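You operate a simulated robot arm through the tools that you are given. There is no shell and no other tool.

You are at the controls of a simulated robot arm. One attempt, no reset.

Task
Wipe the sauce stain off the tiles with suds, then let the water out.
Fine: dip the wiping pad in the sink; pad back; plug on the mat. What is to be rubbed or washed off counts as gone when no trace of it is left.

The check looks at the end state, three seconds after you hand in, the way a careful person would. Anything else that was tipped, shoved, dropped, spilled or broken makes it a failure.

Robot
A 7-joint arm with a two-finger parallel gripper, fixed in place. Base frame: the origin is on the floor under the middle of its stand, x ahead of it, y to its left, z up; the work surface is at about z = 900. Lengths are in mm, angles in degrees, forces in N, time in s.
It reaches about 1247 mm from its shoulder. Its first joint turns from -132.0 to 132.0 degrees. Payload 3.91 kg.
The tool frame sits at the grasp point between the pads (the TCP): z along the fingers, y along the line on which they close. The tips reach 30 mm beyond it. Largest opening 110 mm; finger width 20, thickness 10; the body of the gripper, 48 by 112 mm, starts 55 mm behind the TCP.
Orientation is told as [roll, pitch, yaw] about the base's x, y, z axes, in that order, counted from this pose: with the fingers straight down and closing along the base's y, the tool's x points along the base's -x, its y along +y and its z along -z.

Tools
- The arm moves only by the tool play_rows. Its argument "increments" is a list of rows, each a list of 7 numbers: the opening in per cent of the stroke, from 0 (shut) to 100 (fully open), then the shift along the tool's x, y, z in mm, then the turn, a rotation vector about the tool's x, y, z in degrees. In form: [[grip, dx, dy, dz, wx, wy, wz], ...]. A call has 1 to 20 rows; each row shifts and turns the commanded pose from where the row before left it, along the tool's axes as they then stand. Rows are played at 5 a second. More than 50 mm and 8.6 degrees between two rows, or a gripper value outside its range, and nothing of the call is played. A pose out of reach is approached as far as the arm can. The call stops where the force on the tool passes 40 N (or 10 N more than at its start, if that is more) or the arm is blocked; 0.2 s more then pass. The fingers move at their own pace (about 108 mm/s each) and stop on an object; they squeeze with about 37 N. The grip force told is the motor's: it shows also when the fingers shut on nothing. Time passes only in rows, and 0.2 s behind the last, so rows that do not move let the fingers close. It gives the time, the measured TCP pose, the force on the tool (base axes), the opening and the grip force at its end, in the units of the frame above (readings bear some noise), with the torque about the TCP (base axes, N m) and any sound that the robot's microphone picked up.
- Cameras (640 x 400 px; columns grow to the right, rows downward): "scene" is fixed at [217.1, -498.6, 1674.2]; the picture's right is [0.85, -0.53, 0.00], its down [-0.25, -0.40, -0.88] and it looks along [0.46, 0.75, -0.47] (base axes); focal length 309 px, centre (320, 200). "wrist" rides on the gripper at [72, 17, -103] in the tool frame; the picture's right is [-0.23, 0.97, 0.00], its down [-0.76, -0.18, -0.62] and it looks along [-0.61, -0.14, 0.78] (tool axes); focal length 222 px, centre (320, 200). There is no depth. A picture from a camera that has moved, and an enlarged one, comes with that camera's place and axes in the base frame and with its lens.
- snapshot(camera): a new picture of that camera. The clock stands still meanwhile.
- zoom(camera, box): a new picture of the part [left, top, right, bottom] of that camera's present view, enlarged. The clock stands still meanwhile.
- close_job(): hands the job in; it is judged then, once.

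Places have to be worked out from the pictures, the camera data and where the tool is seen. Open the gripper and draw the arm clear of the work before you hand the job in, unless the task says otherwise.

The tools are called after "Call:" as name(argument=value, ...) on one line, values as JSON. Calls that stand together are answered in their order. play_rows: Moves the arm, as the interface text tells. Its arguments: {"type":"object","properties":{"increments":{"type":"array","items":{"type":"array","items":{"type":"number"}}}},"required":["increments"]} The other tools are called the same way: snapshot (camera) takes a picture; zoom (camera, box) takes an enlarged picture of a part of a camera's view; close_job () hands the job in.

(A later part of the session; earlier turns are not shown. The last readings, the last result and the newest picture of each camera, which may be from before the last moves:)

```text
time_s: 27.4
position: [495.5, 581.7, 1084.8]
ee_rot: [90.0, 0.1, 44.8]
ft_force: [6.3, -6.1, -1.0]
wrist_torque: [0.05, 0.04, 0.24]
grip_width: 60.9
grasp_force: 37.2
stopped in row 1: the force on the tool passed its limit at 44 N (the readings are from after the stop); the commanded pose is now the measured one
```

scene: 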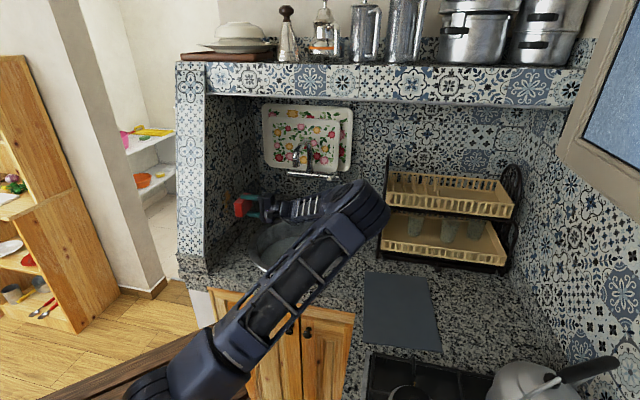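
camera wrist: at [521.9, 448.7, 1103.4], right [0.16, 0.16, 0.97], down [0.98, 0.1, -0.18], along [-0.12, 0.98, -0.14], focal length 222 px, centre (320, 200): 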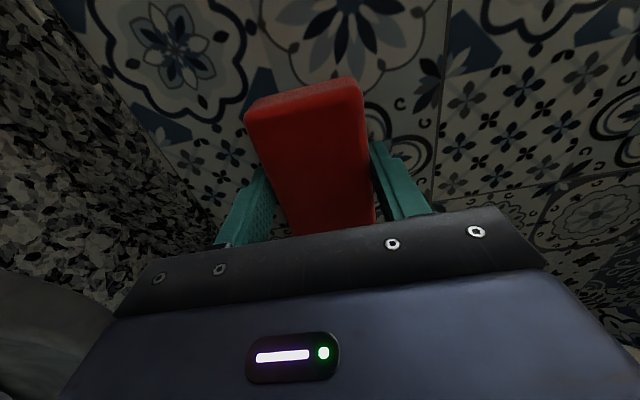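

Contact: wall at about e1 = -101, now pressing with about 9 N. I slide up about 30 mm and then down, watching the force.

Call:
play_rows(increments=[[0, 0, 5, 0, 0, 0, 0], [0, 0, 8, 0, 0, 0, 0], [0, 0, 8, 0, 0, 0, 0], [0, 0, 8, 0, 0, 0, 0], [0, 0, 0, 0, 0, 0, 0]])

Call:
zoom(camera="scene", box=[190, 150, 350, 260])

Call:
snapshot(camera="wrist")

```text
time_s: 28.6
position: [496.2, 581.1, 1113.3]
ee_rot: [90.0, 0.0, 44.9]
ft_force: [8.0, -9.7, -5.6]
wrist_torque: [-0.15, -0.08, -0.02]
grip_width: 60.5
grasp_force: 37.2
```

```text
3.64 times, centred on (270, 205) of scene
camera zoom: at [217.1, -498.6, 1674.2], right [0.85, -0.53, 0.0], down [-0.25, -0.4, -0.88], along [0.46, 0.75, -0.47], focal length 1123 px, centre (502, 182)
```

zoom: 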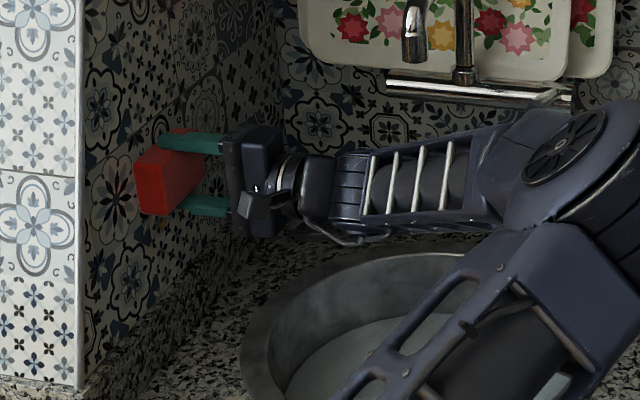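

```text
taken
camera wrist: at [516.0, 456.0, 1131.2], right [0.16, 0.16, 0.97], down [0.98, 0.1, -0.18], along [-0.12, 0.98, -0.14], focal length 222 px, centre (320, 200)
```

wrist: 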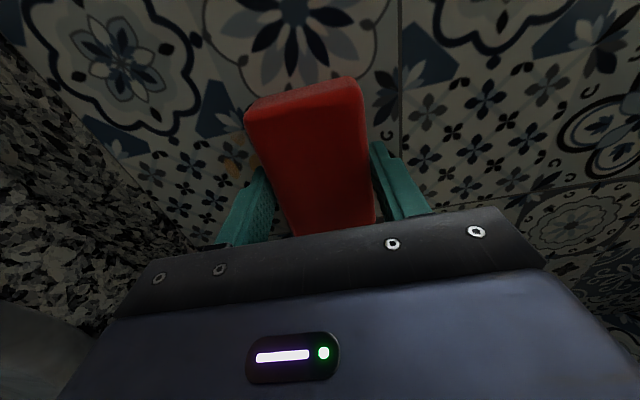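

Sliding works with about 12 N normal force, and some stain remains below. I continue: shift deeper along the wall, stroke down 80 mm.

Call:
play_rows(increments=[[0, 0, 8, 0, 0, 0, 0], [0, -8, 0, 0, 0, 0, 0], [0, -8, 0, 0, 0, 0, 0], [0, -6, 0, 0, 0, 0, 0], [0, 0, -8, 0, 0, 0, 0], [0, 0, -8, 0, 0, 0, 0], [0, 0, -8, 0, 0, 0, 0], [0, 0, -8, 0, 0, 0, 0], [0, 0, -8, 0, 0, 0, 0], [0, 0, -8, 0, 0, 0, 0], [0, 0, -8, 0, 0, 0, 0], [0, 0, -8, 0, 0, 0, 0], [0, 0, -8, 0, 0, 0, 0], [0, 0, -8, 0, 0, 0, 0], [0, 0, 0, 0, 0, 0, 0]])

Call:
zoom(camera="scene", box=[190, 150, 350, 260])

Call:
snapshot(camera="wrist")

```text
time_s: 31.8
position: [511.3, 596.1, 1042.7]
ee_rot: [89.9, 0.0, 45.0]
ft_force: [3.5, -3.9, -0.8]
wrist_torque: [0.02, -0.03, -0.03]
grip_width: 60.6
grasp_force: 36.8
```

```text
3.64 times, centred on (270, 205) of scene
camera zoom: at [217.1, -498.6, 1674.2], right [0.85, -0.53, 0.0], down [-0.25, -0.4, -0.88], along [0.46, 0.75, -0.47], focal length 1123 px, centre (502, 182)
```

zoom: 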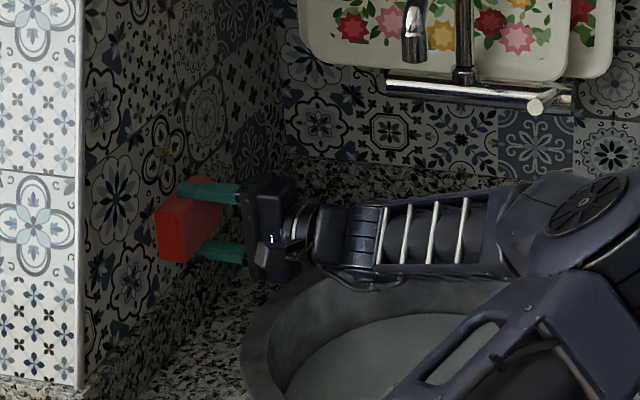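

```text
taken
camera wrist: at [531.6, 471.8, 1059.7], right [0.16, 0.16, 0.97], down [0.98, 0.1, -0.18], along [-0.12, 0.98, -0.14], focal length 222 px, centre (320, 200)
```

wrist: 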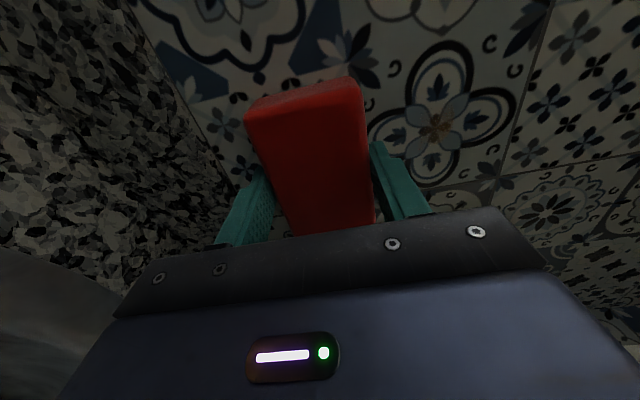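

Most of the stain is gone. I zoom for remaining traces.

Call:
zoom(camera="wrist", box=[200, 20, 540, 230])

Call:
zoom(camera="scene", box=[205, 165, 265, 215])

```text
1.88 times, centred on (370, 125) of wrist
camera zoom: at [531.6, 471.8, 1059.7], right [0.16, 0.16, 0.97], down [0.98, 0.1, -0.18], along [-0.12, 0.98, -0.14], focal length 418 px, centre (226, 341)
```

zoom: 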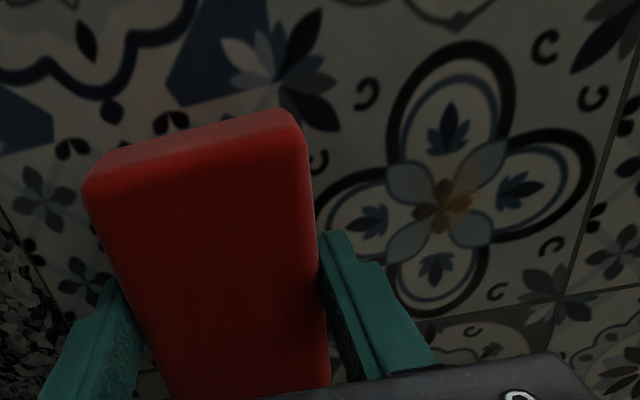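

```text
8.00 times, centred on (235, 190) of scene
camera zoom: at [217.1, -498.6, 1674.2], right [0.85, -0.53, 0.0], down [-0.25, -0.4, -0.88], along [0.46, 0.75, -0.47], focal length 2471 px, centre (1000, 280)
```

zoom: 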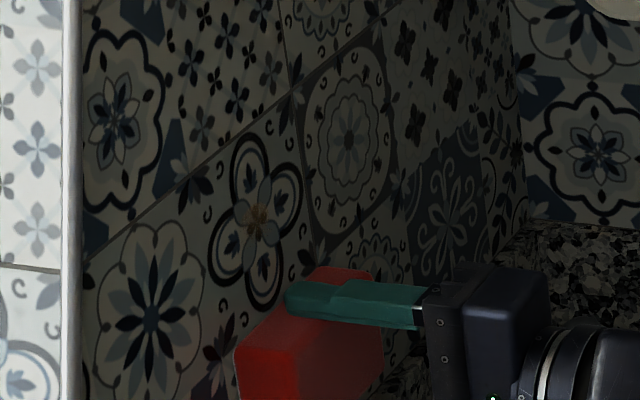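

A trace remains around e2 ≈ 780, z ≈ 1123. I press 0.7 mm more and make more strokes, up to z ≈ 1138 and with side shifts.

Call:
play_rows(increments=[[0, 0, 4, 0.7, 0, 0, 0], [0, 0, 8, 0, 0, 0, 0], [0, 0, 8, 0, 0, 0, 0], [0, 0, 8, 0, 0, 0, 0], [0, 0, 8, 0, 0, 0, 0], [0, 0, 8, 0, 0, 0, 0], [0, 0, 8, 0, 0, 0, 0], [0, 0, 8, 0, 0, 0, 0], [0, 0, 8, 0, 0, 0, 0], [0, 0, 8, 0, 0, 0, 0], [0, 0, 8, 0, 0, 0, 0], [0, 0, 8, 0, 0, 0, 0], [0, 0, 4, 0, 0, 0, 0], [0, 0, -10, 0, 0, 0, 0], [0, 0, -10, 0, 0, 0, 0], [0, 0, 10, 0, 0, 0, 0], [0, 0, 10, 0, 0, 0, 0], [0, 0, -10, 0, 0, 0, 0], [0, 0, -10, 0, 0, 0, 0], [0, 0, 0, 0, 0, 0, 0]])

Call:
play_rows(increments=[[0, 8, 0, 0, 0, 0, 0], [0, 8, 0, 0, 0, 0, 0], [0, 8, 0, 0, 0, 0, 0], [0, 8, 0, 0, 0, 0, 0], [0, 0, 8, 0, 0, 0, 0], [0, 0, 8, 0, 0, 0, 0], [0, 0, -8, 0, 0, 0, 0], [0, 0, -8, 0, 0, 0, 0], [0, 0, -8, 0, 0, 0, 0], [0, 0, -8, 0, 0, 0, 0], [0, 0, -8, 0, 0, 0, 0], [0, 0, -8, 0, 0, 0, 0], [0, 0, -8, 0, 0, 0, 0], [0, 0, -8, 0, 0, 0, 0], [0, 0, -8, 0, 0, 0, 0], [0, 0, -8, 0, 0, 0, 0], [0, 0, 0, 0, 0, 0, 0]])

Call:
zoom(camera="wrist", box=[200, 20, 540, 230])

Call:
zoom(camera="scene", box=[205, 165, 265, 215])

```text
time_s: 36.0
position: [510.1, 596.8, 1121.8]
ee_rot: [90.0, 0.0, 44.8]
ft_force: [19.7, -16.9, 12.8]
wrist_torque: [0.32, 0.3, -0.08]
grip_width: 60.5
grasp_force: 37.4
```

```text
time_s: 39.6
position: [486.9, 574.0, 1054.2]
ee_rot: [89.9, 0.0, 44.8]
ft_force: [17.2, -14.4, 7.5]
wrist_torque: [0.2, 0.17, -0.04]
grip_width: 60.8
grasp_force: 37.1
```

```text
1.88 times, centred on (370, 125) of wrist
camera zoom: at [508.5, 450.0, 1072.1], right [0.16, 0.16, 0.97], down [0.98, 0.09, -0.18], along [-0.12, 0.98, -0.14], focal length 418 px, centre (226, 341)
```

zoom: 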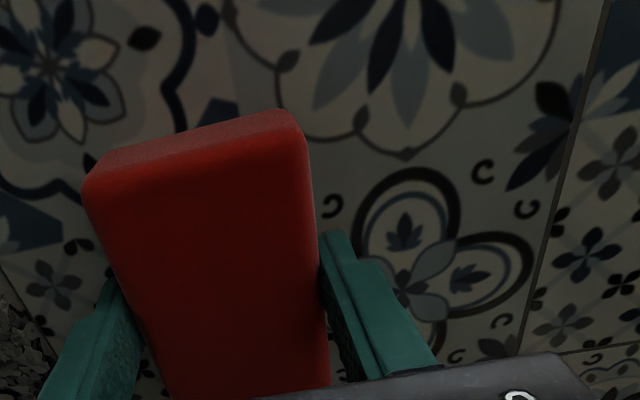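

```text
8.00 times, centred on (235, 190) of scene
camera zoom: at [217.1, -498.6, 1674.2], right [0.85, -0.53, 0.0], down [-0.25, -0.4, -0.88], along [0.46, 0.75, -0.47], focal length 2471 px, centre (1000, 280)
```

zoom: 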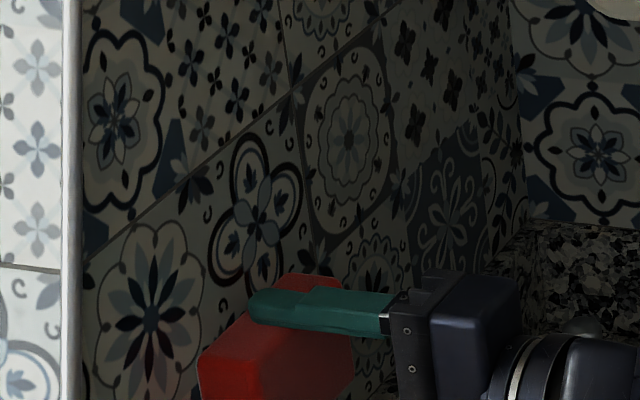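

The flower centre is clean. I relax the pressure slightly and make extra passes over the lower splatter area.

Call:
play_rows(increments=[[0, 0, -8, -0.5, 0, 0, 0], [0, 0, -8, 0, 0, 0, 0], [0, 0, -6, 0, 0, 0, 0], [0, 8, 0, 0, 0, 0, 0], [0, 8, 0, 0, 0, 0, 0], [0, 0, 8, 0, 0, 0, 0], [0, 0, 8, 0, 0, 0, 0], [0, 0, 8, 0, 0, 0, 0], [0, 0, 8, 0, 0, 0, 0], [0, 0, 8, 0, 0, 0, 0], [0, 0, 8, 0, 0, 0, 0], [0, 0, 8, 0, 0, 0, 0], [0, 0, 8, 0, 0, 0, 0], [0, 0, 8, 0, 0, 0, 0], [0, 0, 0, 0, 0, 0, 0]])

Call:
play_rows(increments=[[0, -8, 0, 0, 0, 0, 0], [0, -8, 0, 0, 0, 0, 0], [0, -8, 0, 0, 0, 0, 0], [0, 0, -8, 0, 0, 0, 0], [0, 0, -8, 0, 0, 0, 0], [0, 0, -8, 0, 0, 0, 0], [0, 0, -8, 0, 0, 0, 0], [0, 0, -8, 0, 0, 0, 0], [0, 0, -8, 0, 0, 0, 0], [0, 0, -8, 0, 0, 0, 0], [0, 0, -8, 0, 0, 0, 0], [0, 0, -8, 0, 0, 0, 0], [0, -8, 0, 0, 0, 0, 0], [0, -8, 0, 0, 0, 0, 0], [0, 0, 8, 0, 0, 0, 0], [0, 0, 8, 0, 0, 0, 0], [0, 0, 8, 0, 0, 0, 0], [0, 0, 0, 0, 0, 0, 0]])

```text
time_s: 42.8
position: [476.2, 561.9, 1104.1]
ee_rot: [90.0, 0.0, 45.0]
ft_force: [3.1, -2.8, 0.5]
wrist_torque: [0.04, 0.03, 0.1]
grip_width: 60.8
grasp_force: 37.3
```

```text
time_s: 46.6
position: [504.0, 590.2, 1056.5]
ee_rot: [90.0, 0.0, 44.9]
ft_force: [5.1, -3.6, -1.9]
wrist_torque: [-0.04, -0.03, -0.14]
grip_width: 60.7
grasp_force: 37.2
```

I back off from the wall and tilt partly back to inspect the tiles with both cameras.

Call:
play_rows(increments=[[0, 0, 0, -5, 0, 0, 0], [0, 0, 0, -15, 0, 0, 0], [0, 0, 0, -25, 0, 0, 0], [0, 0, 0, -25, 0, 0, 0], [0, 0, 0, -20, 0, 0, 0], [0, 0, 0, 0, 8, 0, 0], [0, 0, 0, 0, 8, 0, 0], [0, 0, 0, 0, 8, 0, 0], [0, 0, 0, 0, 8, 0, 0], [0, 0, 0, 0, 8, 0, 0], [0, 0, 0, 0, 5, 0, 0], [0, 0, 0, 0, 0, 0, 0]])

Call:
snapshot(camera="wrist")

Call:
zoom(camera="wrist", box=[340, 30, 600, 220])

Call:
zoom(camera="scene", box=[200, 160, 270, 220])

```text
time_s: 49.2
position: [567.2, 527.2, 1055.1]
ee_rot: [45.0, 0.1, 44.9]
ft_force: [-0.2, -0.2, -0.9]
wrist_torque: [0.0, -0.01, -0.01]
grip_width: 60.4
grasp_force: 37.0
```

```text
taken
camera wrist: at [559.5, 432.7, 1141.6], right [-0.33, 0.65, 0.69], down [0.94, 0.14, 0.32], along [0.11, 0.75, -0.65], focal length 222 px, centre (320, 200)
```

wrist: 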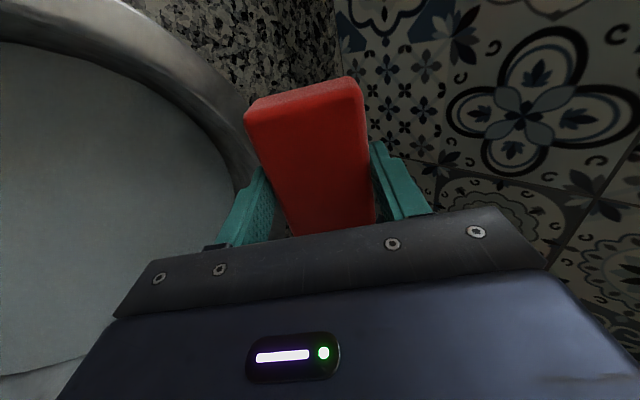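

```text
2.11 times, centred on (470, 125) of wrist
camera zoom: at [559.5, 432.7, 1141.6], right [-0.33, 0.65, 0.69], down [0.94, 0.14, 0.32], along [0.11, 0.75, -0.65], focal length 468 px, centre (4, 358)
```

zoom: 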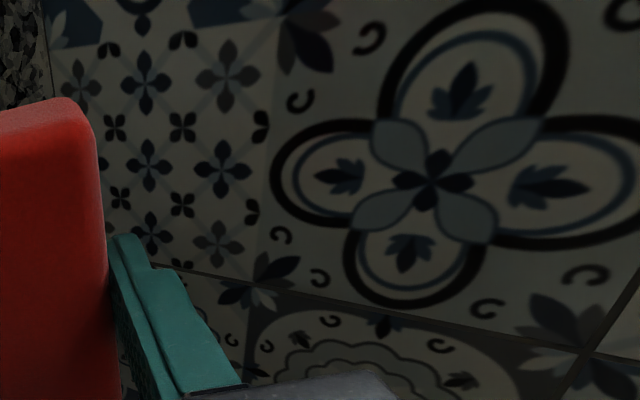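

```text
6.67 times, centred on (235, 190) of scene
camera zoom: at [217.1, -498.6, 1674.2], right [0.85, -0.53, 0.0], down [-0.25, -0.4, -0.88], along [0.46, 0.75, -0.47], focal length 2059 px, centre (887, 267)
```

zoom: 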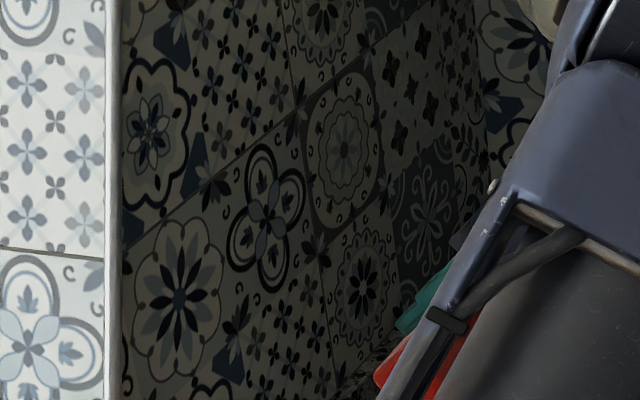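

The tiles look clean from both cameras. I finish tilting back to vertical, raise a little and check the lower wall once more.

Call:
play_rows(increments=[[0, 0, 0, 0, 8, 0, 0], [0, 0, 0, 0, 8, 0, 0], [0, 0, 0, 0, 8, 0, 0], [0, 0, 0, 0, 8, 0, 0], [0, 0, 0, 0, 8, 0, 0], [0, 0, 0, 0, 5, 0, 0], [0, 0, 0, -20, 0, 0, 0], [0, 0, 0, -20, 0, 0, 0], [0, 0, 0, 0, 0, 0, 0]])

Call:
snapshot(camera="wrist")

Call:
zoom(camera="wrist", box=[400, 0, 640, 240])

Call:
snapshot(camera="scene")

```text
time_s: 51.2
position: [567.8, 529.2, 1096.4]
ee_rot: [-0.1, 0.1, 44.9]
ft_force: [-0.1, 0.1, 0.0]
wrist_torque: [0.0, 0.0, 0.02]
grip_width: 60.7
grasp_force: 37.2
```

```text
taken
camera wrist: at [503.3, 489.8, 1200.3], right [-0.53, 0.85, 0.0], down [0.66, 0.41, 0.62], along [0.53, 0.33, -0.78], focal length 222 px, centre (320, 200)
```

wrist: 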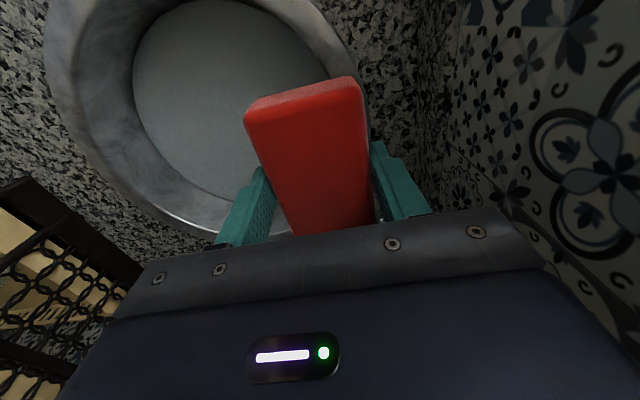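

```text
1.67 times, centred on (520, 120) of wrist
camera zoom: at [503.3, 489.8, 1200.3], right [-0.53, 0.85, 0.0], down [0.66, 0.41, 0.62], along [0.53, 0.33, -0.78], focal length 370 px, centre (-13, 333)
```

zoom: 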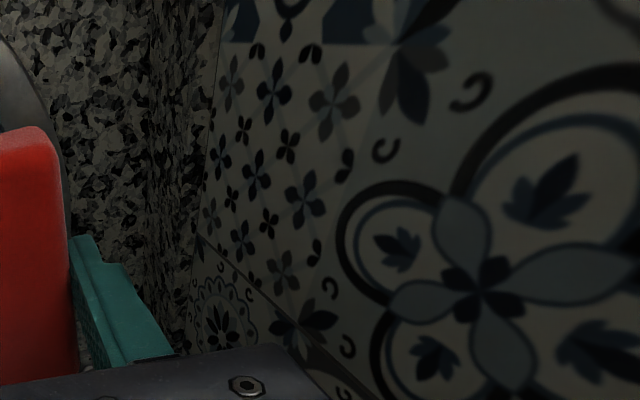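

```text
taken
```

scene: 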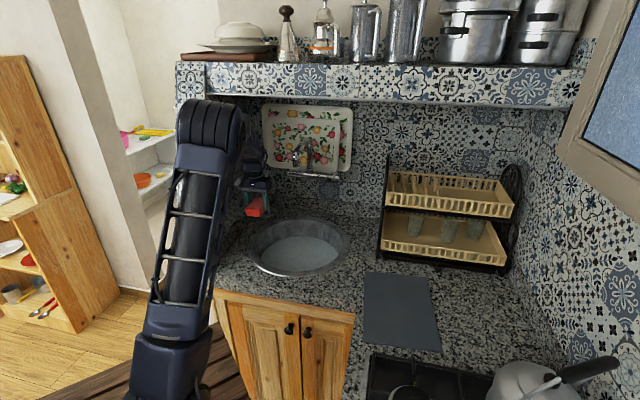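

No trace is left. Now I carry the pad back above its original spot (760.7, 158.6) with yaw 39.5°.

Call:
play_rows(increments=[[0, 0, 0, 0, 0, 0, 5.4], [0, 7.24, -34.06, 0, 0, 0, 0], [0, 7.24, -34.06, 0, 0, 0, 0], [0, 7.24, -34.06, 0, 0, 0, 0], [0, 7.24, -34.06, 0, 0, 0, 0], [0, 7.24, -34.06, 0, 0, 0, 0], [0, 7.24, -34.06, 0, 0, 0, 0], [0, 7.24, -34.06, 0, 0, 0, 0], [0, 7.24, -34.06, 0, 0, 0, 0], [0, 7.24, -34.06, 0, 0, 0, 0], [0, 7.24, -34.06, 0, 0, 0, 0], [0, 7.24, -34.06, 0, 0, 0, 0], [0, 7.26, -34.04, 0, 0, 0, 0], [0, 0, 0, 20, 0, 0, 0], [0, 0, 0, 20, 0, 0, 0], [0, 0, 0, 0, 0, 0, 0]])

Call:
snapshot(camera="wrist")

```text
time_s: 54.6
position: [761.5, 152.8, 1055.2]
ee_rot: [-0.1, 0.0, 39.5]
ft_force: [-0.3, -1.0, -0.6]
wrist_torque: [0.01, -0.01, 0.03]
grip_width: 60.4
grasp_force: 37.5
```

```text
taken
camera wrist: at [695.0, 121.0, 1160.4], right [-0.44, 0.9, 0.0], down [0.7, 0.35, 0.62], along [0.56, 0.28, -0.78], focal length 222 px, centre (320, 200)
```

wrist: 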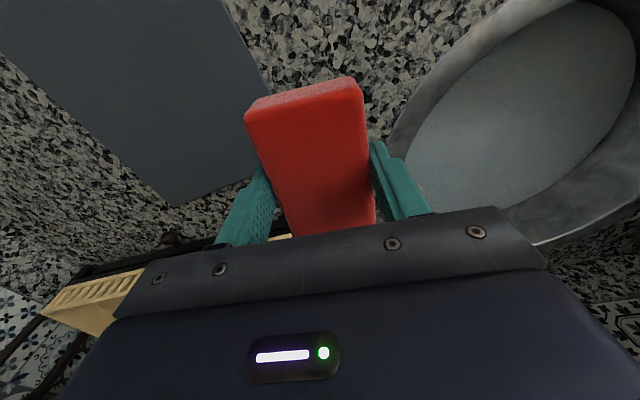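

I re-read the pose with a still row before lowering.

Call:
play_rows(increments=[[0, 0, 0, 0, 0, 0, 0]])

Call:
play_rows(increments=[[0, 0, 0, 0, 0, 0, 0]])

```text
time_s: 55.0
position: [762.0, 153.4, 1055.9]
ee_rot: [-0.1, 0.1, 39.5]
ft_force: [-0.9, -0.6, 0.2]
wrist_torque: [-0.02, -0.01, -0.02]
grip_width: 60.4
grasp_force: 37.5
```

```text
time_s: 55.4
position: [761.7, 154.2, 1056.8]
ee_rot: [-0.2, 0.0, 39.5]
ft_force: [0.3, 0.4, 0.2]
wrist_torque: [-0.03, 0.03, -0.03]
grip_width: 60.6
grasp_force: 36.9
```

Average (761.7, 153.5, 1056): I correct by (-1, +5) mm and lower to just above the counter.

Call:
play_rows(increments=[[0, -2.5, 4.6, 10, 0, 0, 0], [0, 0, 0, 25, 0, 0, 0], [0, 0, 0, 25, 0, 0, 0], [0, 0, 0, 25, 0, 0, 0], [0, 0, 0, 15, 0, 0, 0], [0, 0, 0, 10, 0, 0, 0], [0, 0, 0, 3, 0, 0, 0], [0, 0, 0, 0, 0, 0, 0], [0, 0, 0, 0, 0, 0, 0]])

Call:
zoom(camera="scene", box=[310, 200, 450, 310])

Call:
snapshot(camera="wrist")

```text
time_s: 57.4
position: [760.7, 162.4, 943.3]
ee_rot: [0.1, 0.1, 39.5]
ft_force: [-0.1, 0.0, 0.2]
wrist_torque: [0.0, 0.01, 0.0]
grip_width: 60.6
grasp_force: 37.7
```

```text
3.64 times, centred on (380, 255) of scene
camera zoom: at [217.1, -498.6, 1674.2], right [0.85, -0.53, 0.0], down [-0.25, -0.4, -0.88], along [0.46, 0.75, -0.47], focal length 1123 px, centre (102, 0)
```

zoom: 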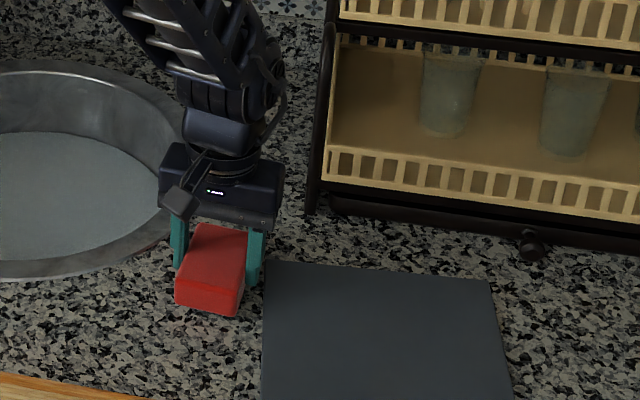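

```text
taken
camera wrist: at [693.9, 129.2, 1046.2], right [-0.44, 0.9, 0.0], down [0.7, 0.35, 0.62], along [0.56, 0.28, -0.78], focal length 222 px, centre (320, 200)
```

wrist: 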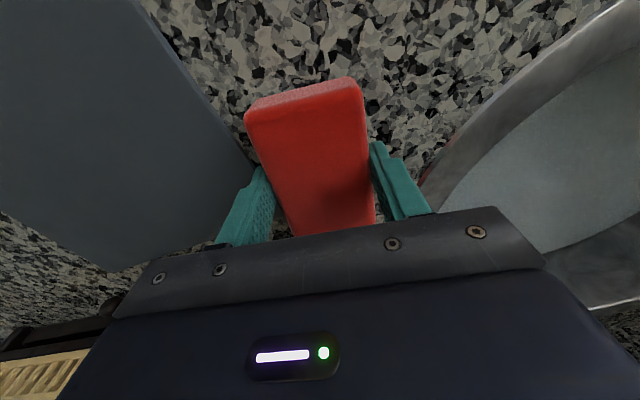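

The pad is about 3–4 mm too far in +y compared with the earlier picture; I correct and lower the last millimetres until contact.

Call:
play_rows(increments=[[0, 2.0, -2.7, 0, 0, 0, 0], [0, 0, 0, 2, 0, 0, 0], [0, 0, 0, 1, 0, 0, 0], [0, 0, 0, 1, 0, 0, 0], [0, 0, 0, 0, 0, 0, 0]])

Call:
zoom(camera="scene", box=[310, 200, 450, 310])

```text
time_s: 58.6
position: [760.4, 157.1, 939.9]
ee_rot: [0.0, 0.1, 39.5]
ft_force: [-0.8, -0.5, 0.3]
wrist_torque: [-0.03, 0.03, -0.02]
grip_width: 60.6
grasp_force: 36.2
```

```text
3.64 times, centred on (380, 255) of scene
camera zoom: at [217.1, -498.6, 1674.2], right [0.85, -0.53, 0.0], down [-0.25, -0.4, -0.88], along [0.46, 0.75, -0.47], focal length 1123 px, centre (102, 0)
```

zoom: 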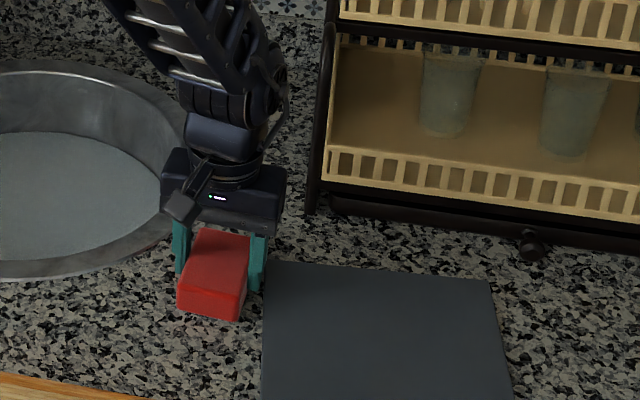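

This matches the picture at grasp time. I lower in half-millimetre steps until I feel the counter.

Call:
play_rows(increments=[[0, 0, 0, 0.5, 0, 0, 0], [0, 0, 0, 0.5, 0, 0, 0], [0, 0, 0, 0, 0, 0, 0]])

```text
time_s: 59.4
position: [760.6, 158.2, 939.6]
ee_rot: [-0.1, 0.0, 39.6]
ft_force: [-1.0, -3.8, 7.5]
wrist_torque: [0.12, -0.22, -0.1]
grip_width: 60.4
grasp_force: 37.2
```

Contact with the counter (about 7 N up). I open the gripper and rise straight up.

Call:
play_rows(increments=[[0, 0, 0, 0, 0, 0, 0], [65, 0, 0, 0, 0, 0, 0], [80, 0, 0, 0, 0, 0, 0], [100, 0, 0, 0, 0, 0, 0], [100, 0, 0, 0, 0, 0, 0], [100, 0, 0, -10, 0, 0, 0], [100, 0, 0, -25, 0, 0, 0], [100, 0, 0, -35, 0, 0, 0], [100, 0, 0, -40, 0, 0, 0], [100, 0, 0, -40, 0, 0, 0], [100, 0, 0, 0, 0, 0, 0]])

Call:
snapshot(camera="wrist")

Call:
zoom(camera="scene", box=[310, 200, 450, 310])

```text
time_s: 61.8
position: [759.1, 157.0, 1090.8]
ee_rot: [-0.1, 0.1, 39.5]
ft_force: [0.6, 0.8, -0.5]
wrist_torque: [0.0, 0.03, 0.02]
grip_width: 110.0
grasp_force: 0.0
```

```text
taken
camera wrist: at [692.0, 125.1, 1193.5], right [-0.44, 0.9, 0.0], down [0.7, 0.35, 0.62], along [0.56, 0.28, -0.78], focal length 222 px, centre (320, 200)
```

wrist: 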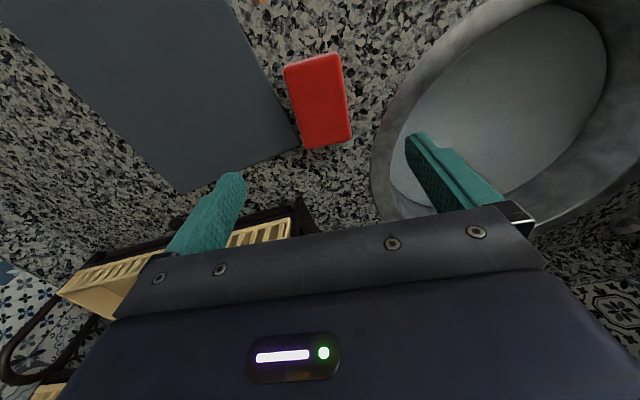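

```text
3.64 times, centred on (380, 255) of scene
camera zoom: at [217.1, -498.6, 1674.2], right [0.85, -0.53, 0.0], down [-0.25, -0.4, -0.88], along [0.46, 0.75, -0.47], focal length 1123 px, centre (102, 0)
```

zoom: 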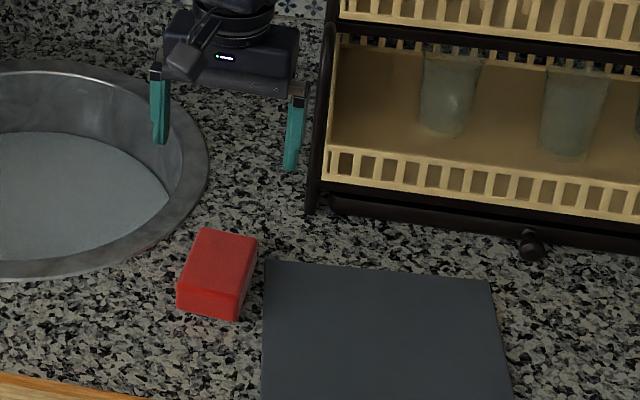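

The pad is back exactly where it was. Before entering the sink for the plug I want to know where the tap spout is, so I go to a view point in front of the sink where the wrist camera sees both sink and tap.

Call:
play_rows(increments=[[100, 0, 0, -40, 0, 0, 7.9], [100, 0, 0, -40, 0, 0, 7.9], [100, 0, 0, -40, 0, 0, 7.9], [100, 0, 0, -40, 0, 0, 7.9], [100, 0, 0, -40, 0, 0, 7.9], [100, 31.5, 22.2, -10, 0, 0, 0], [100, 31.5, 22.2, -10, 0, 0, 0], [100, 31.5, 22.2, -10, 0, 0, 0], [100, 31.5, 22.2, -10, 0, 0, 0], [100, 31.5, 22.2, -10, 0, 0, 0], [100, 31.5, 22.2, -10, 0, 0, 0], [100, 0, 0, 0, 0, 0, 0]])

Call:
snapshot(camera="wrist")

Call:
snapshot(camera="scene")

Call:
zoom(camera="scene", box=[250, 120, 370, 200])

```text
time_s: 64.4
position: [569.8, 291.2, 1347.9]
ee_rot: [-0.1, 0.0, -0.1]
ft_force: [1.2, 0.5, -0.3]
wrist_torque: [0.02, 0.0, 0.01]
grip_width: 110.1
grasp_force: 0.1
```

```text
taken
camera wrist: at [496.4, 307.7, 1452.4], right [0.23, 0.97, 0.0], down [0.76, -0.18, 0.62], along [0.61, -0.14, -0.78], focal length 222 px, centre (320, 200)
```

wrist: 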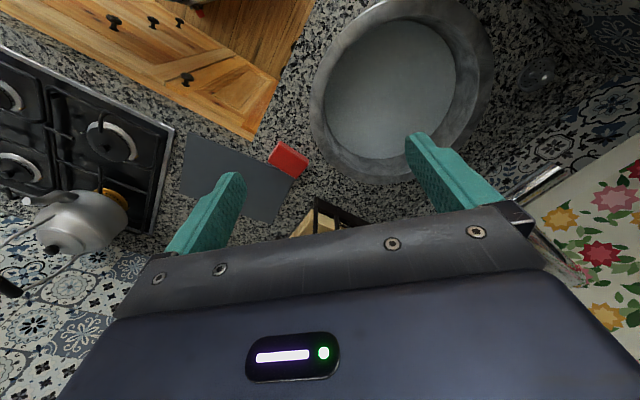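

```text
taken
```

scene: 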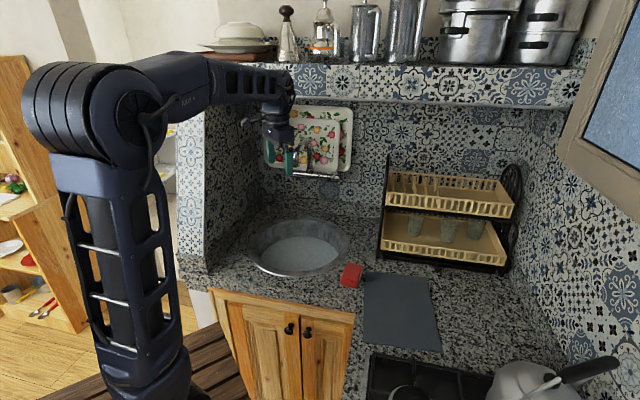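

```text
5.00 times, centred on (310, 160) of scene
camera zoom: at [217.1, -498.6, 1674.2], right [0.85, -0.53, 0.0], down [-0.25, -0.4, -0.88], along [0.46, 0.75, -0.47], focal length 1544 px, centre (370, 400)
```

zoom: 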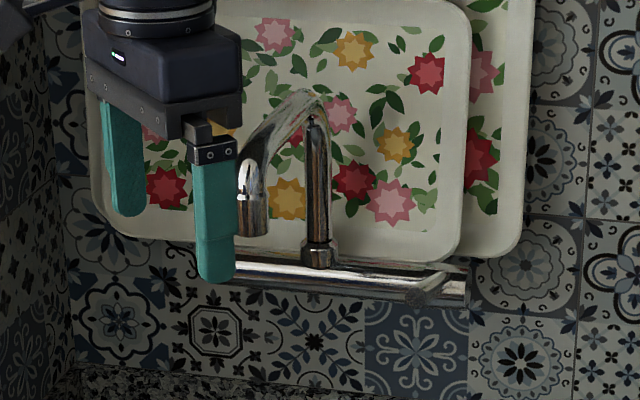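

I zoom on the tap in the wrist view and on the sink.

Call:
zoom(camera="wrist", box=[480, 130, 640, 300])

Call:
zoom(camera="wrist", box=[290, 0, 520, 200])

Call:
zoom(camera="scene", box=[240, 200, 360, 280])

```text
2.35 times, centred on (560, 215) of wrist
camera zoom: at [496.4, 307.7, 1452.4], right [0.23, 0.97, 0.0], down [0.76, -0.18, 0.62], along [0.61, -0.14, -0.78], focal length 523 px, centre (-245, 165)
```

zoom: 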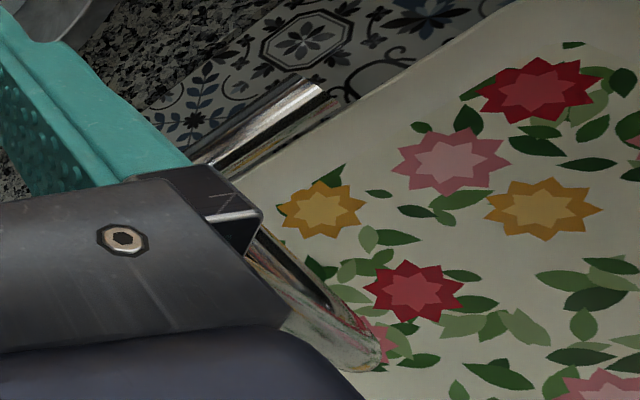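

```text
2.00 times, centred on (405, 100) of wrist
camera zoom: at [496.4, 307.7, 1452.4], right [0.23, 0.97, 0.0], down [0.76, -0.18, 0.62], along [0.61, -0.14, -0.78], focal length 444 px, centre (150, 400)
```

zoom: 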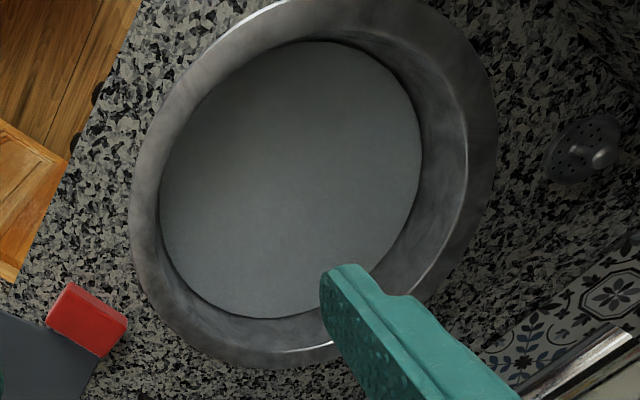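

```text
5.00 times, centred on (300, 240) of scene
camera zoom: at [217.1, -498.6, 1674.2], right [0.85, -0.53, 0.0], down [-0.25, -0.4, -0.88], along [0.46, 0.75, -0.47], focal length 1544 px, centre (420, 0)
```

zoom: 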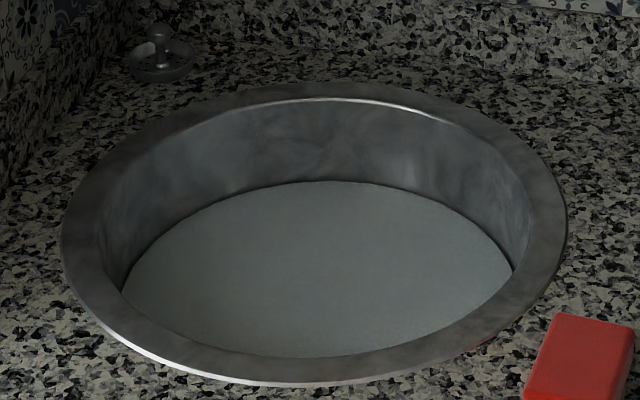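

The triangulated tap: riser at e2 ≈ 1021, spout tip about over the sink centre at z ≈ 1239. Sink centre is (701.5, 450). So I'll lower in front of the spout first (e2 ≈ 735) and only go under it when low. First descend and turn to yaw 45° in front of the sink.

Call:
play_rows(increments=[[100, 0, 0, 36, 0, 0, -7.5], [100, 0, 0, 36, 0, 0, -7.5], [100, 0, 0, 36, 0, 0, -7.5], [100, 0, 0, 36, 0, 0, -7.5], [100, 0, 0, 36, 0, 0, -7.5], [100, 0, 0, 36, 0, 0, -7.5], [100, 0, 0, 36, 0, 0, 0], [100, 0, 0, 36, 0, 0, 0], [100, -31.5, 4.8, 0, 0, 0, 0], [100, -31.5, 4.8, 0, 0, 0, 0], [100, -31.5, 4.8, 0, 0, 0, 0], [100, -31.5, 4.6, 0, 0, 0, 0], [100, 0, 0, 0, 0, 0, 0]])

Call:
snapshot(camera="wrist")

Call:
snapshot(camera="scene")

```text
time_s: 67.2
position: [646.7, 395.2, 1061.1]
ee_rot: [-0.1, -0.1, 45.0]
ft_force: [-0.6, 0.7, -0.2]
wrist_torque: [-0.02, 0.01, 0.03]
grip_width: 110.0
grasp_force: 0.1
```

```text
taken
camera wrist: at [582.3, 356.2, 1164.4], right [-0.53, 0.85, 0.0], down [0.66, 0.41, 0.62], along [0.53, 0.33, -0.78], focal length 222 px, centre (320, 200)
```

wrist: 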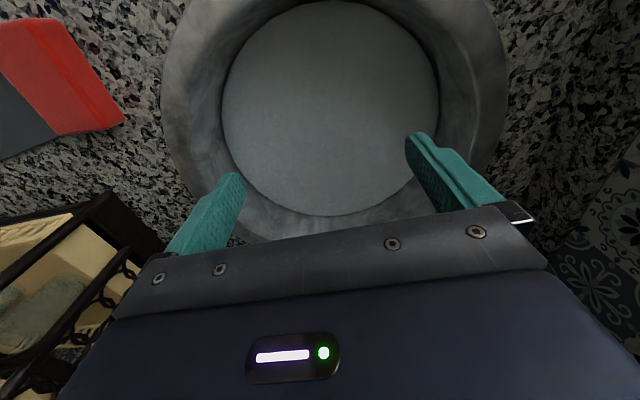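

```text
taken
```

scene: 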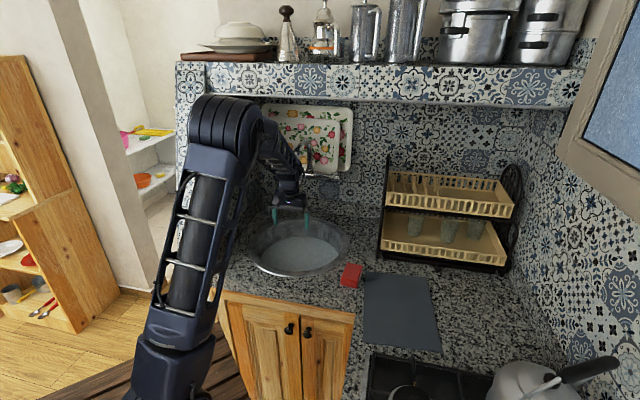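

In position before the spout. I descend into the bowl (tips at z ≈ 860, above the water), then move forward to the sink centre.

Call:
play_rows(increments=[[100, 0, 0, 30, 0, 0, 0], [100, 0, 0, 35, 0, 0, 0], [100, 0, 0, 35, 0, 0, 0], [100, 0, 0, 35, 0, 0, 0], [100, 0, 0, 35, 0, 0, 0], [100, -20, 0, 0, 0, 0, 0], [100, -20, 0, 0, 0, 0, 0], [100, -20, 0, 0, 0, 0, 0], [100, -19, 0, 0, 0, 0, 0], [100, 0, 0, 20, 0, 0, 0], [100, 0, 0, 20, 0, 0, 0], [100, 0, 0, 0, 0, 0, 0]])

Call:
snapshot(camera="wrist")

Call:
zoom(camera="scene", box=[220, 130, 380, 290])

```text
time_s: 69.8
position: [703.0, 448.1, 850.8]
ee_rot: [-0.1, 0.0, 45.1]
ft_force: [0.1, 0.7, 0.5]
wrist_torque: [0.02, 0.03, 0.01]
grip_width: 110.1
grasp_force: 0.1
```

```text
taken
camera wrist: at [639.1, 408.4, 954.4], right [-0.53, 0.85, 0.0], down [0.66, 0.41, 0.62], along [0.53, 0.33, -0.78], focal length 222 px, centre (320, 200)
```

wrist: 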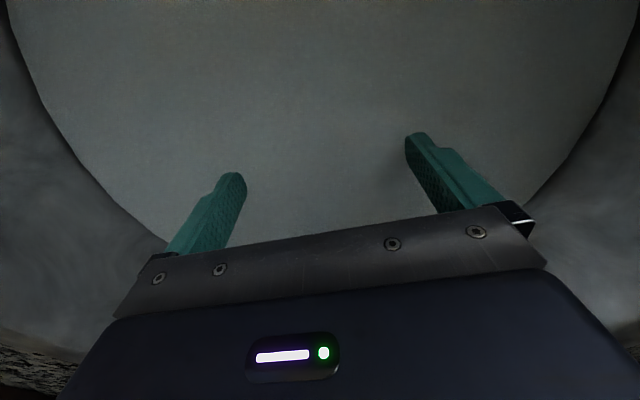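

```text
2.50 times, centred on (300, 210) of scene
camera zoom: at [217.1, -498.6, 1674.2], right [0.85, -0.53, 0.0], down [-0.25, -0.4, -0.88], along [0.46, 0.75, -0.47], focal length 772 px, centre (370, 175)
```

zoom: 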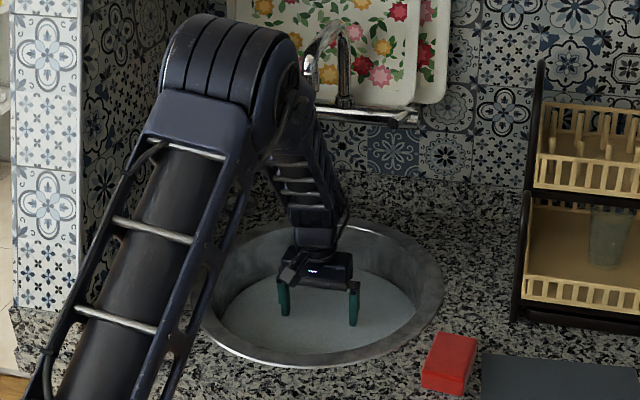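

Fingers straddle the sink centre just above the water. I go down into the water in steps, feeling for the bottom.

Call:
play_rows(increments=[[100, 0, 0, 10, 0, 0, 0], [100, 0, 0, 10, 0, 0, 0], [100, 0, 0, 8, 0, 0, 0], [100, 0, 0, 4, 0, 0, 0], [100, 0, 0, 4, 0, 0, 0], [100, 0, 0, 4, 0, 0, 0], [100, 0, 0, 4, 0, 0, 0], [100, 0, 0, 4, 0, 0, 0], [100, 0, 0, 0, 0, 0, 0]])

Call:
play_rows(increments=[[100, 0, 0, 3, 0, 0, 0], [100, 0, 0, 3, 0, 0, 0], [100, 0, 0, 3, 0, 0, 0], [100, 0, 0, 3, 0, 0, 0], [100, 0, 0, 0, 0, 0, 0]])

```text
time_s: 71.8
position: [703.5, 449.3, 803.1]
ee_rot: [-0.1, 0.1, 45.0]
ft_force: [0.6, -0.7, -0.1]
wrist_torque: [0.02, 0.03, 0.02]
grip_width: 110.3
grasp_force: 0.1
```

```text
time_s: 73.0
position: [701.9, 450.3, 789.2]
ee_rot: [0.0, 0.0, 44.9]
ft_force: [-0.8, 0.0, 0.3]
wrist_torque: [0.0, -0.03, -0.02]
grip_width: 110.1
grasp_force: 0.0
```

Still free at tip z ≈ 759. I keep going down in 3 mm steps.

Call:
play_rows(increments=[[100, 0, 0, 3, 0, 0, 0], [100, 0, 0, 3, 0, 0, 0], [100, 0, 0, 3, 0, 0, 0], [100, 0, 0, 3, 0, 0, 0], [100, 0, 0, 3, 0, 0, 0], [100, 0, 0, 0, 0, 0, 0]])

Call:
snapshot(camera="wrist")

Call:
zoom(camera="scene", box=[220, 130, 380, 290])

```text
time_s: 74.2
position: [701.2, 449.4, 779.7]
ee_rot: [0.0, 0.0, 45.0]
ft_force: [-9.4, -10.7, 18.5]
wrist_torque: [0.27, 1.11, 0.82]
grip_width: 109.3
grasp_force: 0.0
stopped in row 6: the force on the tool passed its limit at 47 N (the readings are from after the stop); the commanded pose is now the measured one
```

```text
taken
camera wrist: at [637.6, 410.7, 883.4], right [-0.53, 0.85, 0.0], down [0.66, 0.41, 0.62], along [0.53, 0.33, -0.78], focal length 222 px, centre (320, 200)
```

wrist: 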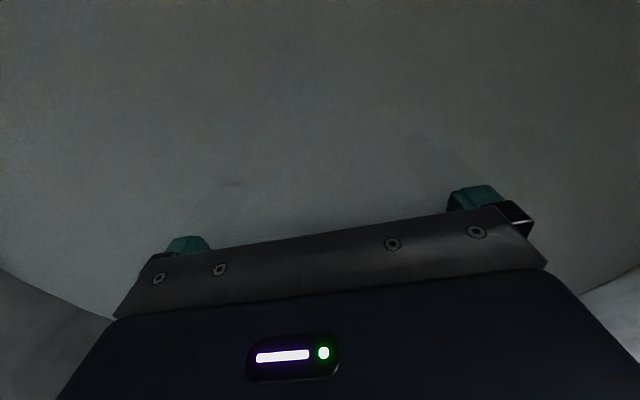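

```text
2.50 times, centred on (300, 210) of scene
camera zoom: at [217.1, -498.6, 1674.2], right [0.85, -0.53, 0.0], down [-0.25, -0.4, -0.88], along [0.46, 0.75, -0.47], focal length 772 px, centre (370, 175)
```

zoom: 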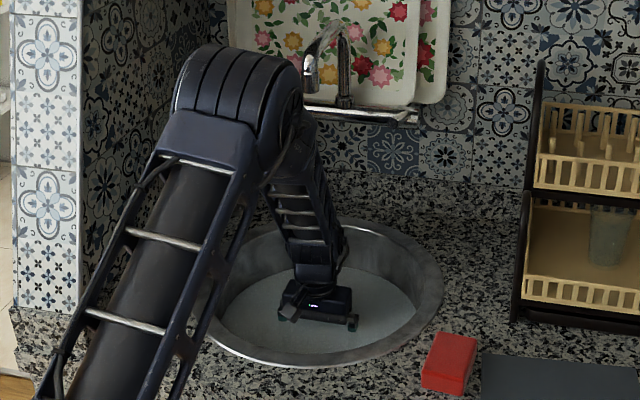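

Contact: the torque says it is under the left (+y) fingertip at about (660, 485), z ≈ 750. A faint dark mark shows in the water at wrist (232, 183); I zoom there.

Call:
zoom(camera="wrist", box=[160, 120, 320, 240])

Call:
zoom(camera="wrist", box=[320, 80, 560, 240])

```text
3.33 times, centred on (240, 180) of wrist
camera zoom: at [637.6, 410.7, 883.4], right [-0.53, 0.85, 0.0], down [0.66, 0.41, 0.62], along [0.53, 0.33, -0.78], focal length 740 px, centre (587, 267)
```

zoom: 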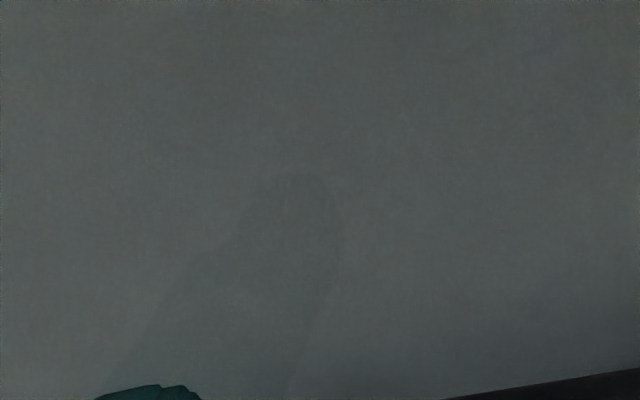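

```text
2.50 times, centred on (440, 160) of wrist
camera zoom: at [637.6, 410.7, 883.4], right [-0.53, 0.85, 0.0], down [0.66, 0.41, 0.62], along [0.53, 0.33, -0.78], focal length 555 px, centre (20, 300)
```

zoom: 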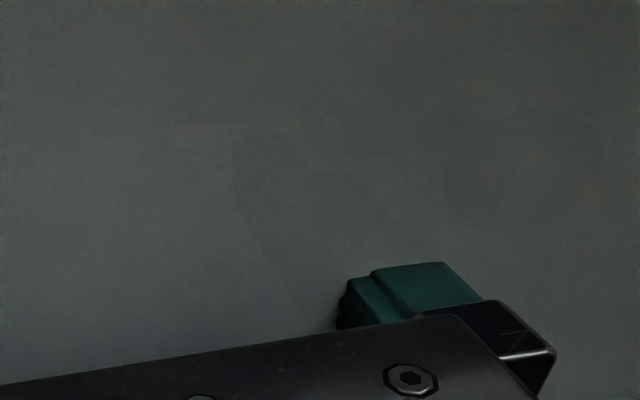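

The submerged fingers are faintly visible through the water, so the plug might be too. I raise 4 mm off the bottom and zoom between the fingers.

Call:
play_rows(increments=[[100, 0, 0, -4, 0, 0, 0], [100, 0, 0, 0, 0, 0, 0]])

Call:
zoom(camera="wrist", box=[240, 110, 400, 220])

Call:
zoom(camera="wrist", box=[0, 0, 320, 200])

Call:
zoom(camera="wrist", box=[320, 0, 640, 200])

```text
time_s: 74.8
position: [702.7, 450.7, 782.5]
ee_rot: [0.0, -0.2, 45.0]
ft_force: [-0.3, -0.5, -0.3]
wrist_torque: [0.05, -0.03, -0.03]
grip_width: 109.9
grasp_force: 0.1
```

```text
3.64 times, centred on (320, 165) of wrist
camera zoom: at [638.5, 411.0, 885.7], right [-0.53, 0.85, 0.0], down [0.66, 0.41, 0.63], along [0.53, 0.33, -0.78], focal length 808 px, centre (320, 327)
```

zoom: 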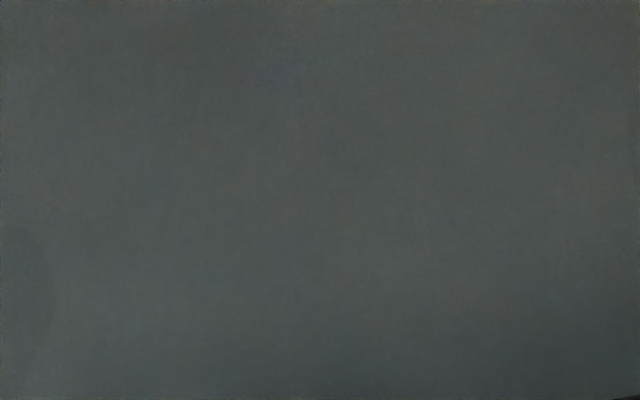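

```text
2.00 times, centred on (160, 100) of wrist
camera zoom: at [638.5, 411.0, 885.7], right [-0.53, 0.85, 0.0], down [0.66, 0.41, 0.63], along [0.53, 0.33, -0.78], focal length 444 px, centre (640, 400)
```

zoom: 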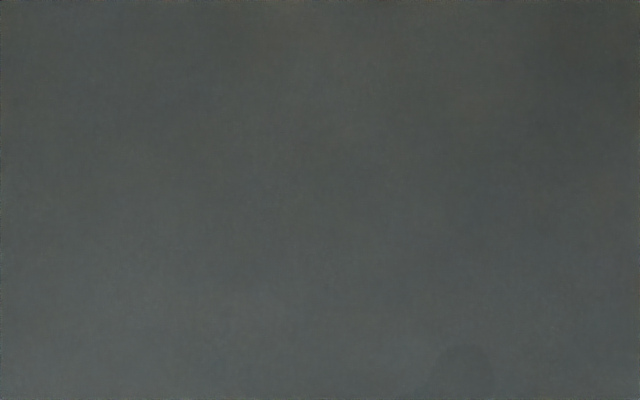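

```text
2.00 times, centred on (480, 100) of wrist
camera zoom: at [638.5, 411.0, 885.7], right [-0.53, 0.85, 0.0], down [0.66, 0.41, 0.63], along [0.53, 0.33, -0.78], focal length 444 px, centre (0, 400)
```

zoom: 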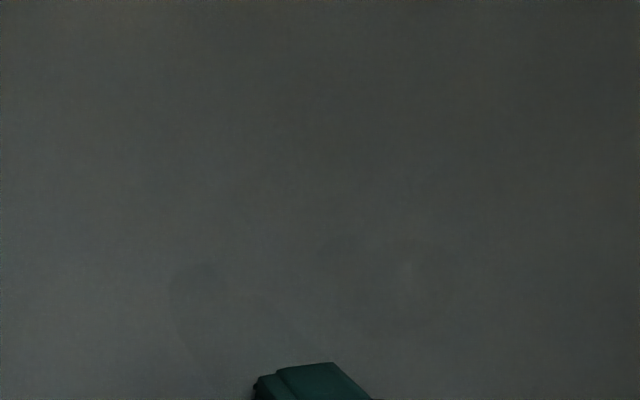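

There is another faint dark shape near wrist (495, 120), next to the finger that touched something. I zoom in there.

Call:
zoom(camera="wrist", box=[430, 70, 590, 170])

Call:
zoom(camera="wrist", box=[380, 60, 500, 140])

```text
4.00 times, centred on (510, 120) of wrist
camera zoom: at [638.5, 411.0, 885.7], right [-0.53, 0.85, 0.0], down [0.66, 0.41, 0.63], along [0.53, 0.33, -0.78], focal length 888 px, centre (-440, 520)
```

zoom: 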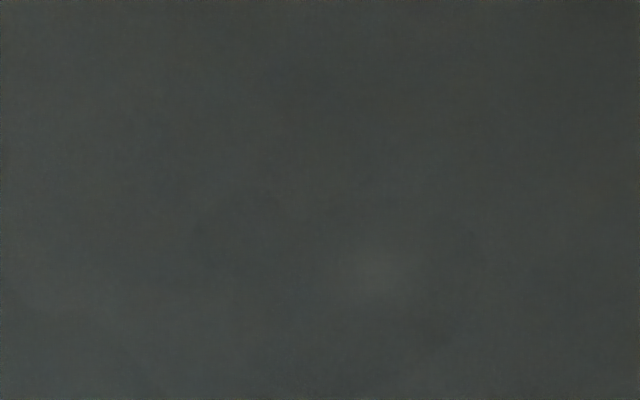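

```text
5.00 times, centred on (440, 100) of wrist
camera zoom: at [638.5, 411.0, 885.7], right [-0.53, 0.85, 0.0], down [0.66, 0.41, 0.63], along [0.53, 0.33, -0.78], focal length 1111 px, centre (-280, 700)
```

zoom: 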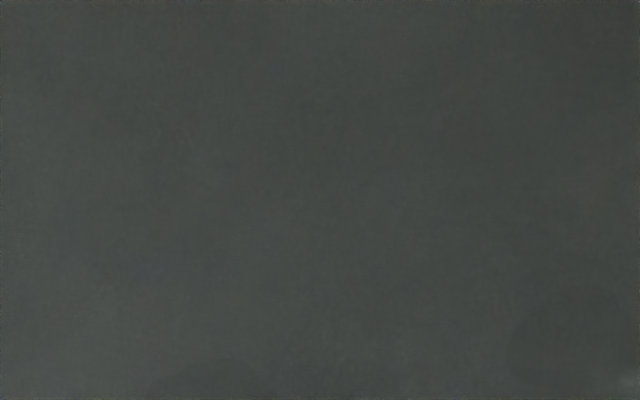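

The contrast is too low to be sure. I feel instead: close the fingers here, just above the bottom, and see whether they catch anything.

Call:
play_rows(increments=[[70, 0, 0, 0, 0, 0, 0], [40, 0, 0, 0, 0, 0, 0], [20, 0, 0, 0, 0, 0, 0], [0, 0, 0, 0, 0, 0, 0], [0, 0, 0, 0, 0, 0, 0], [0, 0, 0, 0, 0, 0, 0]])

```text
time_s: 76.2
position: [702.9, 450.5, 783.1]
ee_rot: [0.0, -0.1, 44.9]
ft_force: [-0.5, -0.2, 0.6]
wrist_torque: [-0.04, 0.03, -0.03]
grip_width: 0.0
grasp_force: 36.9
```

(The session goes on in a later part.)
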